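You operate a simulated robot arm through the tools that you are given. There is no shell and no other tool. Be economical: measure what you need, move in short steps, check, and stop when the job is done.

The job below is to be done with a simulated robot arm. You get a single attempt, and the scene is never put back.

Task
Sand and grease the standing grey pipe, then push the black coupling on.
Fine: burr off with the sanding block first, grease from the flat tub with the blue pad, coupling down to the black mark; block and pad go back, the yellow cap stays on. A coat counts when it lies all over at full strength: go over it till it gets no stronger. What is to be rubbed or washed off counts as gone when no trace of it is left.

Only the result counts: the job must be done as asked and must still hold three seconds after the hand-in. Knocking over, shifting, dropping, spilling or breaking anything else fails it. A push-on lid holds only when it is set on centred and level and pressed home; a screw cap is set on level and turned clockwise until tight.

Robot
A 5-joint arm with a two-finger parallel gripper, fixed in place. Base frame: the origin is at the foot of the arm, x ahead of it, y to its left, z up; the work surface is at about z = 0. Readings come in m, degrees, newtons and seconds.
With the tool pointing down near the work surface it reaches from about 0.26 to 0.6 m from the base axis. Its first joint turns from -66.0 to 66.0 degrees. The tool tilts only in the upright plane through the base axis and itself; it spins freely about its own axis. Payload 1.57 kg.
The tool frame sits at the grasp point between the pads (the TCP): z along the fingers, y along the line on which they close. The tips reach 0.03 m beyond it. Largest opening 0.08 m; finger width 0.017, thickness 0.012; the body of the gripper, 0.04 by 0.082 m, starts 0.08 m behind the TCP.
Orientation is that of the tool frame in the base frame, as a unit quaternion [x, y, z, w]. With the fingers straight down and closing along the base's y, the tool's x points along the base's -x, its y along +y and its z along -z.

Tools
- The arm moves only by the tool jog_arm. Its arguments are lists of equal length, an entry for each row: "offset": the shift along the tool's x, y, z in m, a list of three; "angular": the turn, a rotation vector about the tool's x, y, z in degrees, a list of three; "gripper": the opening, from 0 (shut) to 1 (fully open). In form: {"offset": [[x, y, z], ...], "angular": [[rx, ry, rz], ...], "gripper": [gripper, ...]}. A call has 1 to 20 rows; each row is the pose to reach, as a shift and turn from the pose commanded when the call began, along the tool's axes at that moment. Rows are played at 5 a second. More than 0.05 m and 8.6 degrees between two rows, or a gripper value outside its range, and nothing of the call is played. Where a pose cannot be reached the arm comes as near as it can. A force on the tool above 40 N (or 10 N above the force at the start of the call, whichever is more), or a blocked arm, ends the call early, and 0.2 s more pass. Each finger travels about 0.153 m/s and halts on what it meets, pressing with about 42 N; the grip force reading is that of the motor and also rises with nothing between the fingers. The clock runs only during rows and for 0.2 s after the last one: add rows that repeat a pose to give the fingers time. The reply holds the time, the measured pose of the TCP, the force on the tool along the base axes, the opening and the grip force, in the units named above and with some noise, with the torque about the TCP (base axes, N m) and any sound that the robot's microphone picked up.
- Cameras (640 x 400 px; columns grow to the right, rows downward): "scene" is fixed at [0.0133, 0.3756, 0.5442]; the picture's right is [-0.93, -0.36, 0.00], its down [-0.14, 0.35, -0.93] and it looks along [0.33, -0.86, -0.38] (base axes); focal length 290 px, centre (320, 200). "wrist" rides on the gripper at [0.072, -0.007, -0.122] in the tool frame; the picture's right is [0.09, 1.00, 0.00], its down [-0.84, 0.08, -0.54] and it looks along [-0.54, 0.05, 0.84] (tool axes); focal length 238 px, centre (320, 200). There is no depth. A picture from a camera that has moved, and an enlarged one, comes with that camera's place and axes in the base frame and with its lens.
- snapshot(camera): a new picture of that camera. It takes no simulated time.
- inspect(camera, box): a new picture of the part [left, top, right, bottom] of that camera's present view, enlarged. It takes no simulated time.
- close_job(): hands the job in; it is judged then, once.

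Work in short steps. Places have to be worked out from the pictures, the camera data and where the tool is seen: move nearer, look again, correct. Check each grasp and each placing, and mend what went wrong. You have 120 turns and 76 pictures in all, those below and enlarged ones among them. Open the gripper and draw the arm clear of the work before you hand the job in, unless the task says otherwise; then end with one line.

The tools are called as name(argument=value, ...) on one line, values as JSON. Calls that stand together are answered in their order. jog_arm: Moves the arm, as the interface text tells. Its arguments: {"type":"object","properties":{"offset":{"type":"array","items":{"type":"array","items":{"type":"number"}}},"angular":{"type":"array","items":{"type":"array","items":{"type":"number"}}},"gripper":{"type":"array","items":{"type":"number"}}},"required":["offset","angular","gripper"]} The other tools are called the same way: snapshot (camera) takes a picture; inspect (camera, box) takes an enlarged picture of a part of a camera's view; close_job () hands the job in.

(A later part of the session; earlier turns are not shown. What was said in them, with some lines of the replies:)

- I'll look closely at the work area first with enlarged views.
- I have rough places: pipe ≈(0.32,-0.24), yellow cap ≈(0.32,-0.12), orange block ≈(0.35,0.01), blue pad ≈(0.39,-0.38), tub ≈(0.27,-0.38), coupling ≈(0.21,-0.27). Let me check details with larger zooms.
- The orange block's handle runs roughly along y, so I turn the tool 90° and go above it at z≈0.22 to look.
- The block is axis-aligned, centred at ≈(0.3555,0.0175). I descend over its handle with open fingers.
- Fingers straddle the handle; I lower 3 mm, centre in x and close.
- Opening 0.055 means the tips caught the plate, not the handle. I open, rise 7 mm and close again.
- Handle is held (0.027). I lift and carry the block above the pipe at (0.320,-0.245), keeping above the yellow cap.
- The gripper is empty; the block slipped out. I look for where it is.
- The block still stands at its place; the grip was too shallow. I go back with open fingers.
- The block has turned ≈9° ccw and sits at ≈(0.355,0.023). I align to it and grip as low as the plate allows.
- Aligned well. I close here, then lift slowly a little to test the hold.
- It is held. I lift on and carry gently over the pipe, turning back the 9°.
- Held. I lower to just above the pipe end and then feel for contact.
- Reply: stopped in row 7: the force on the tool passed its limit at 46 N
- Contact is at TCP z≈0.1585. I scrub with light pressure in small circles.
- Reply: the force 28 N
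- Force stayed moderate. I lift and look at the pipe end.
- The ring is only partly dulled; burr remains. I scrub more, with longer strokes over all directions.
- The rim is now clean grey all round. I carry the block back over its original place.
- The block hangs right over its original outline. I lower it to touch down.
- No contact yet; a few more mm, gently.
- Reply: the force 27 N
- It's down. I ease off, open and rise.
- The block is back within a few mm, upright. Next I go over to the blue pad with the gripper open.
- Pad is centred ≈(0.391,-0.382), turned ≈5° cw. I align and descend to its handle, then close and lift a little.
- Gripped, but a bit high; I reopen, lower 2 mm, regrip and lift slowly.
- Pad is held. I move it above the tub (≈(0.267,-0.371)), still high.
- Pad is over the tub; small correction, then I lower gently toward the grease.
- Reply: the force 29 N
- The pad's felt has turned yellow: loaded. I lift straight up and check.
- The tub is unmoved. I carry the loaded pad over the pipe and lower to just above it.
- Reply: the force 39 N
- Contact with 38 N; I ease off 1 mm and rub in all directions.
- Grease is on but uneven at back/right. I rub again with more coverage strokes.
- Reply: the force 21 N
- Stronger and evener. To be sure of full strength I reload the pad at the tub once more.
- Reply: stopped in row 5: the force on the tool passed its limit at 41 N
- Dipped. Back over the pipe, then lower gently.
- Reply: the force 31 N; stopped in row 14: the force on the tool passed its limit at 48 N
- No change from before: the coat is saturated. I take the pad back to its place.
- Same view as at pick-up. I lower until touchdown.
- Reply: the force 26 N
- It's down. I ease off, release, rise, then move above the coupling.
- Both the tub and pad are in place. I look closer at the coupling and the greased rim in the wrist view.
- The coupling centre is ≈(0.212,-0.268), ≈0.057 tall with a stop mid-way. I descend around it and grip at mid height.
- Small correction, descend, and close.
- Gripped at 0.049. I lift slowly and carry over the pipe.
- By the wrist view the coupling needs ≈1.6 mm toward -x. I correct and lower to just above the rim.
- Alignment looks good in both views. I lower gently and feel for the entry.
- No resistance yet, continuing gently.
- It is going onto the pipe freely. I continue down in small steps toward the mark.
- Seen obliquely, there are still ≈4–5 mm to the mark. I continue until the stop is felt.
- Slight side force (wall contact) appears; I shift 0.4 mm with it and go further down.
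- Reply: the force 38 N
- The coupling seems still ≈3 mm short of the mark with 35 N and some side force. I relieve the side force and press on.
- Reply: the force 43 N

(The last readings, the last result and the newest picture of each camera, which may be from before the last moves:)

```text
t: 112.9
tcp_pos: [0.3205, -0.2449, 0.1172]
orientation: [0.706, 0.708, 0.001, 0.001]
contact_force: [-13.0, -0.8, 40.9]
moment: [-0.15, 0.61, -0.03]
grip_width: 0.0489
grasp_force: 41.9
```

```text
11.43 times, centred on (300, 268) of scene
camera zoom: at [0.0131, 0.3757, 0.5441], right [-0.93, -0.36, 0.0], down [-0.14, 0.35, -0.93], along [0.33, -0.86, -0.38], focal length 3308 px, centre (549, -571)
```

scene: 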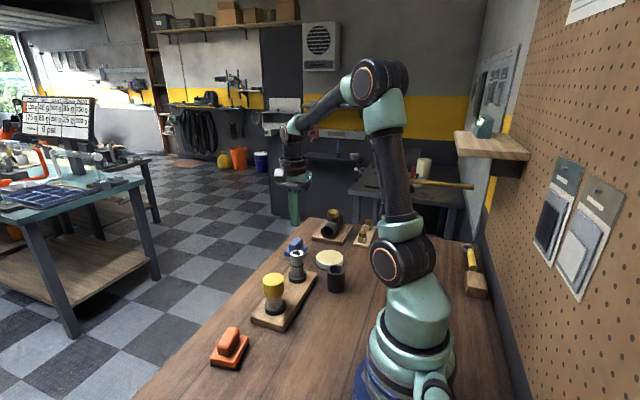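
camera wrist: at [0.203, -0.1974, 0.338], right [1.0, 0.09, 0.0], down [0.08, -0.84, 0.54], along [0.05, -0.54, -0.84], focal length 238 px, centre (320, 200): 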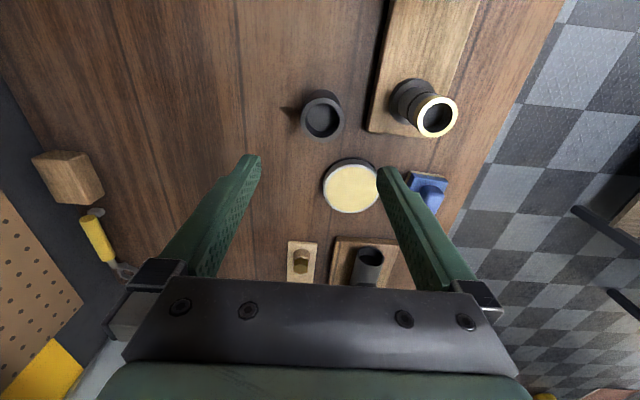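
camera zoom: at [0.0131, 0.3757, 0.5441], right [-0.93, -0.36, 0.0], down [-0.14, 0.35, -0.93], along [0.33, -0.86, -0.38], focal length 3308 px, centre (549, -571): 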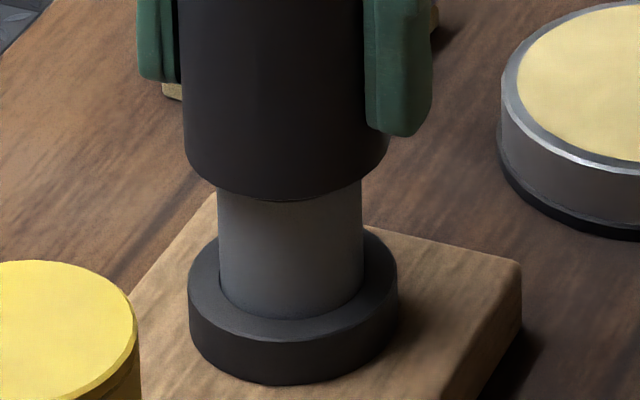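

The fingers slipped while the coupling held: it looks seated on its stop, with its lower edge at the mark. I release and rise, then I'll check by pressing on the rim from above.

jog_arm(offset=[[0, 0, -0.002], [0, 0, -0.002], [0, 0, -0.002], [0, 0, -0.03], [0, 0, -0.06], [0, 0, -0.09], [0, 0, -0.09]], angular=[[0, 0, 0], [0, 0, 0], [0, 0, 0], [0, 0, 0], [0, 0, 0], [0, 0, 0], [0, 0, 0]], gripper=[0.5, 1, 1, 1, 1, 1, 1])

inspect(camera="scene", box=[270, 230, 330, 290])

inspect(camera="wrist", box=[240, 60, 400, 220])

```text
t: 114.5
tcp_pos: [0.3205, -0.2426, 0.2073]
orientation: [0.706, 0.708, 0.0, 0.0]
contact_force: [0.3, 0.1, -0.2]
moment: [-0.04, -0.02, -0.01]
grip_width: 0.0803
grasp_force: 0.0
```

```text
6.67 times, centred on (300, 260) of scene
camera zoom: at [0.0133, 0.3756, 0.5442], right [-0.93, -0.36, 0.0], down [-0.14, 0.35, -0.93], along [0.33, -0.86, -0.38], focal length 1930 px, centre (453, -200)
```

zoom: 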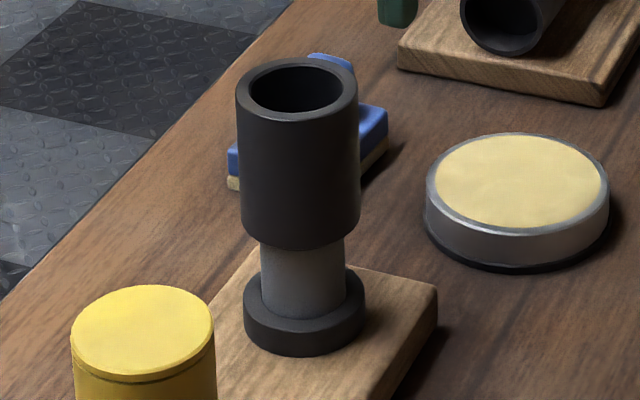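

```text
2.50 times, centred on (320, 140) of wrist
camera zoom: at [0.3128, -0.1704, 0.3282], right [1.0, 0.09, 0.0], down [0.08, -0.84, 0.54], along [0.05, -0.54, -0.84], focal length 596 px, centre (320, 350)
```

zoom: 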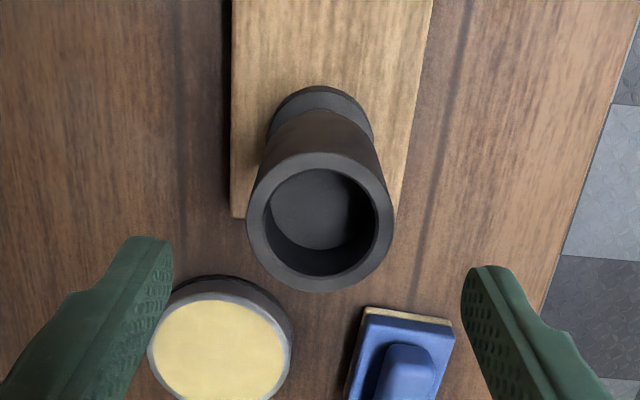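

Coupling stands upright and centred. I set the fingers to 0.043 and press evenly on its rim to make sure it's home.

jog_arm(offset=[[-0.0008, 0, 0], [-0.0008, 0, 0], [-0.0008, 0, 0.015], [-0.0008, 0, 0.03], [-0.0008, 0, 0.037], [-0.0008, 0, 0.04], [-0.0008, 0, 0.042], [-0.0008, 0, 0.0435], [-0.0008, 0, 0.045], [-0.0008, 0, 0.0465], [-0.0008, 0, 0.048], [-0.0008, 0, 0.0495], [-0.0008, 0, 0.051], [-0.0008, 0, 0.0525]], angular=[[0, 0, 0], [0, 0, 0], [0, 0, 0], [0, 0, 0], [0, 0, 0], [0, 0, 0], [0, 0, 0], [0, 0, 0], [0, 0, 0], [0, 0, 0], [0, 0, 0], [0, 0, 0], [0, 0, 0], [0, 0, 0]], gripper=[0.54, 0.54, 0.54, 0.54, 0.54, 0.54, 0.54, 0.54, 0.54, 0.54, 0.54, 0.54, 0.54, 0.54])

inspect(camera="scene", box=[270, 230, 330, 290])

```text
t: 116.2
tcp_pos: [0.3206, -0.2455, 0.1677]
orientation: [0.706, 0.708, 0.0, 0.001]
contact_force: [-1.9, 2.1, 6.5]
moment: [0.07, 0.16, 0.0]
grip_width: 0.0435
grasp_force: 0.5
stopped in row 8: the force on the tool passed its limit at 45 N (the readings are from after the stop); the commanded pose is now the measured one
```

```text
6.67 times, centred on (300, 260) of scene
camera zoom: at [0.0133, 0.3756, 0.5442], right [-0.93, -0.36, 0.0], down [-0.14, 0.35, -0.93], along [0.33, -0.86, -0.38], focal length 1930 px, centre (453, -200)
```

zoom: 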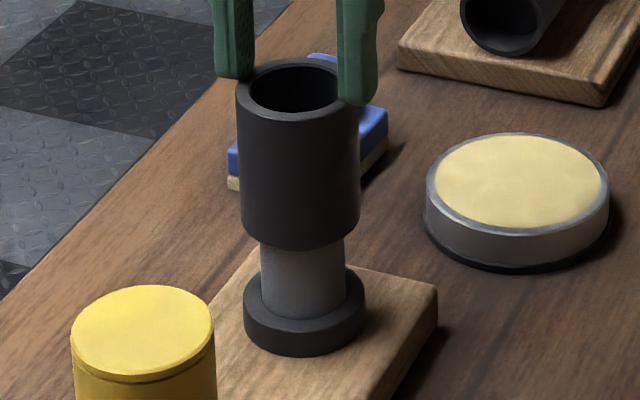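

The rim resisted 45 N without moving. One more sustained press to confirm that it is on the stop.

jog_arm(offset=[[0, 0, 0.0008], [0, 0, 0.0014], [0, 0, 0.0018], [0, 0, 0.002], [0, 0, 0.002]], angular=[[0, 0, 0], [0, 0, 0], [0, 0, 0], [0, 0, 0], [0, 0, 0]], gripper=[0.54, 0.54, 0.54, 0.54, 0.54])

jog_arm(offset=[[0, 0, 0.0004], [0, 0, 0.0008], [0, 0, 0.0008]], angular=[[0, 0, 0], [0, 0, 0], [0, 0, 0]], gripper=[0.54, 0.54, 0.54])

inspect(camera="scene", box=[280, 250, 320, 285])

```text
t: 117.0
tcp_pos: [0.3211, -0.2446, 0.1683]
orientation: [0.707, 0.708, 0.001, 0.002]
contact_force: [-2.8, 2.2, 6.9]
moment: [0.05, 0.19, -0.04]
grip_width: 0.0443
grasp_force: 0.7
stopped in row 4: the force on the tool passed its limit at 41 N (the readings are from after the stop); the commanded pose is now the measured one
```

```text
t: 117.8
tcp_pos: [0.3209, -0.246, 0.1675]
orientation: [0.706, 0.708, 0.0, 0.003]
contact_force: [-8.0, 7.3, 25.1]
moment: [0.3, 0.5, -0.08]
grip_width: 0.0444
grasp_force: 0.6
```

```text
11.43 times, centred on (300, 268) of scene
camera zoom: at [0.0132, 0.3757, 0.5442], right [-0.93, -0.36, 0.0], down [-0.14, 0.35, -0.93], along [0.33, -0.86, -0.38], focal length 3308 px, centre (549, -571)
```

zoom: 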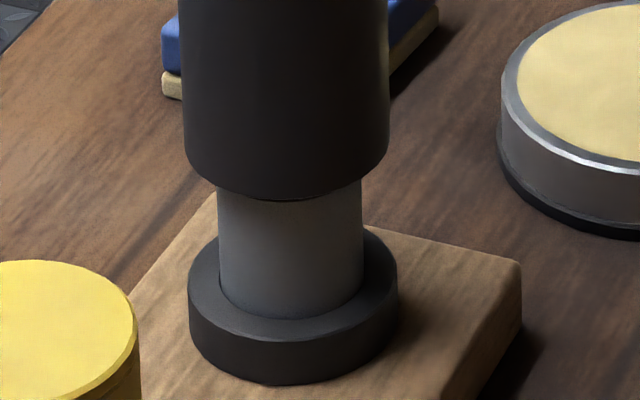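

It doesn't move any more: seated at the mark. I rise clear and check the whole scene.

jog_arm(offset=[[0, 0, -0.003], [0, 0, -0.02], [0, 0, -0.05], [0, 0, -0.09], [0, 0, -0.13], [0, 0, -0.15], [0, 0, -0.15]], angular=[[0, 0, 0], [0, 0, 0], [0, 0, 0], [0, 0, 0], [0, 0, 0], [0, 0, 0], [0, 0, 0]], gripper=[0.54, 0.54, 0.54, 0.8, 1, 1, 1])

inspect(camera="scene", box=[200, 200, 400, 380])

snapshot(camera="wrist")

```text
t: 119.4
tcp_pos: [0.32, -0.244, 0.3153]
orientation: [0.706, 0.708, 0.001, 0.002]
contact_force: [0.5, -0.6, -0.5]
moment: [0.0, 0.02, 0.0]
grip_width: 0.0802
grasp_force: 0.1
```

```text
2.22 times, centred on (300, 290) of scene
camera zoom: at [0.0133, 0.3756, 0.5442], right [-0.93, -0.36, 0.0], down [-0.14, 0.35, -0.93], along [0.33, -0.86, -0.38], focal length 643 px, centre (364, 0)
```

zoom: 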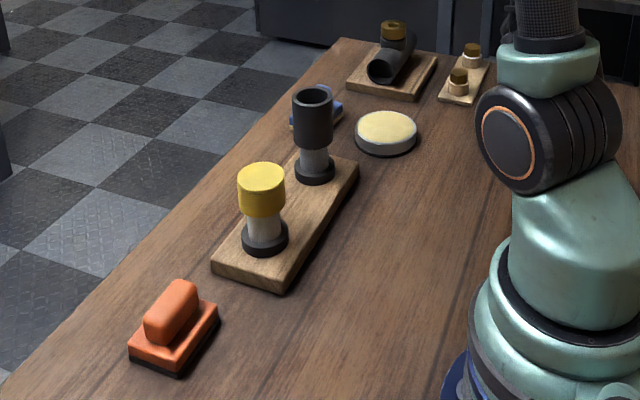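

```text
12 pictures are left
camera wrist: at [0.3121, -0.1723, 0.4373], right [1.0, 0.09, 0.0], down [0.08, -0.84, 0.54], along [0.05, -0.54, -0.84], focal length 238 px, centre (320, 200)
```

wrist: 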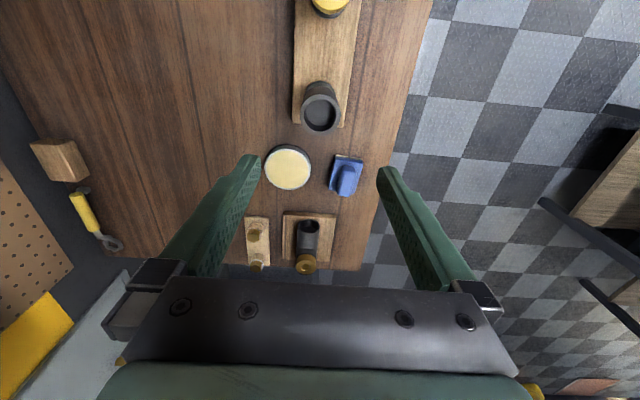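

The sanding block, blue pad and tub are in place, the yellow cap is still on, and the coupling is level at the mark. The arm is clear, so I hand in.

close_job()

```text
The job is handed in.
```

The grey pipe is sanded and greased and the coupling is pressed on to its stop, about level with the top edge of the black mark (judged from an oblique view). The orange block slipped from the first grip and ended up about 6 mm from where it started; the pad is back and the cap is still on.
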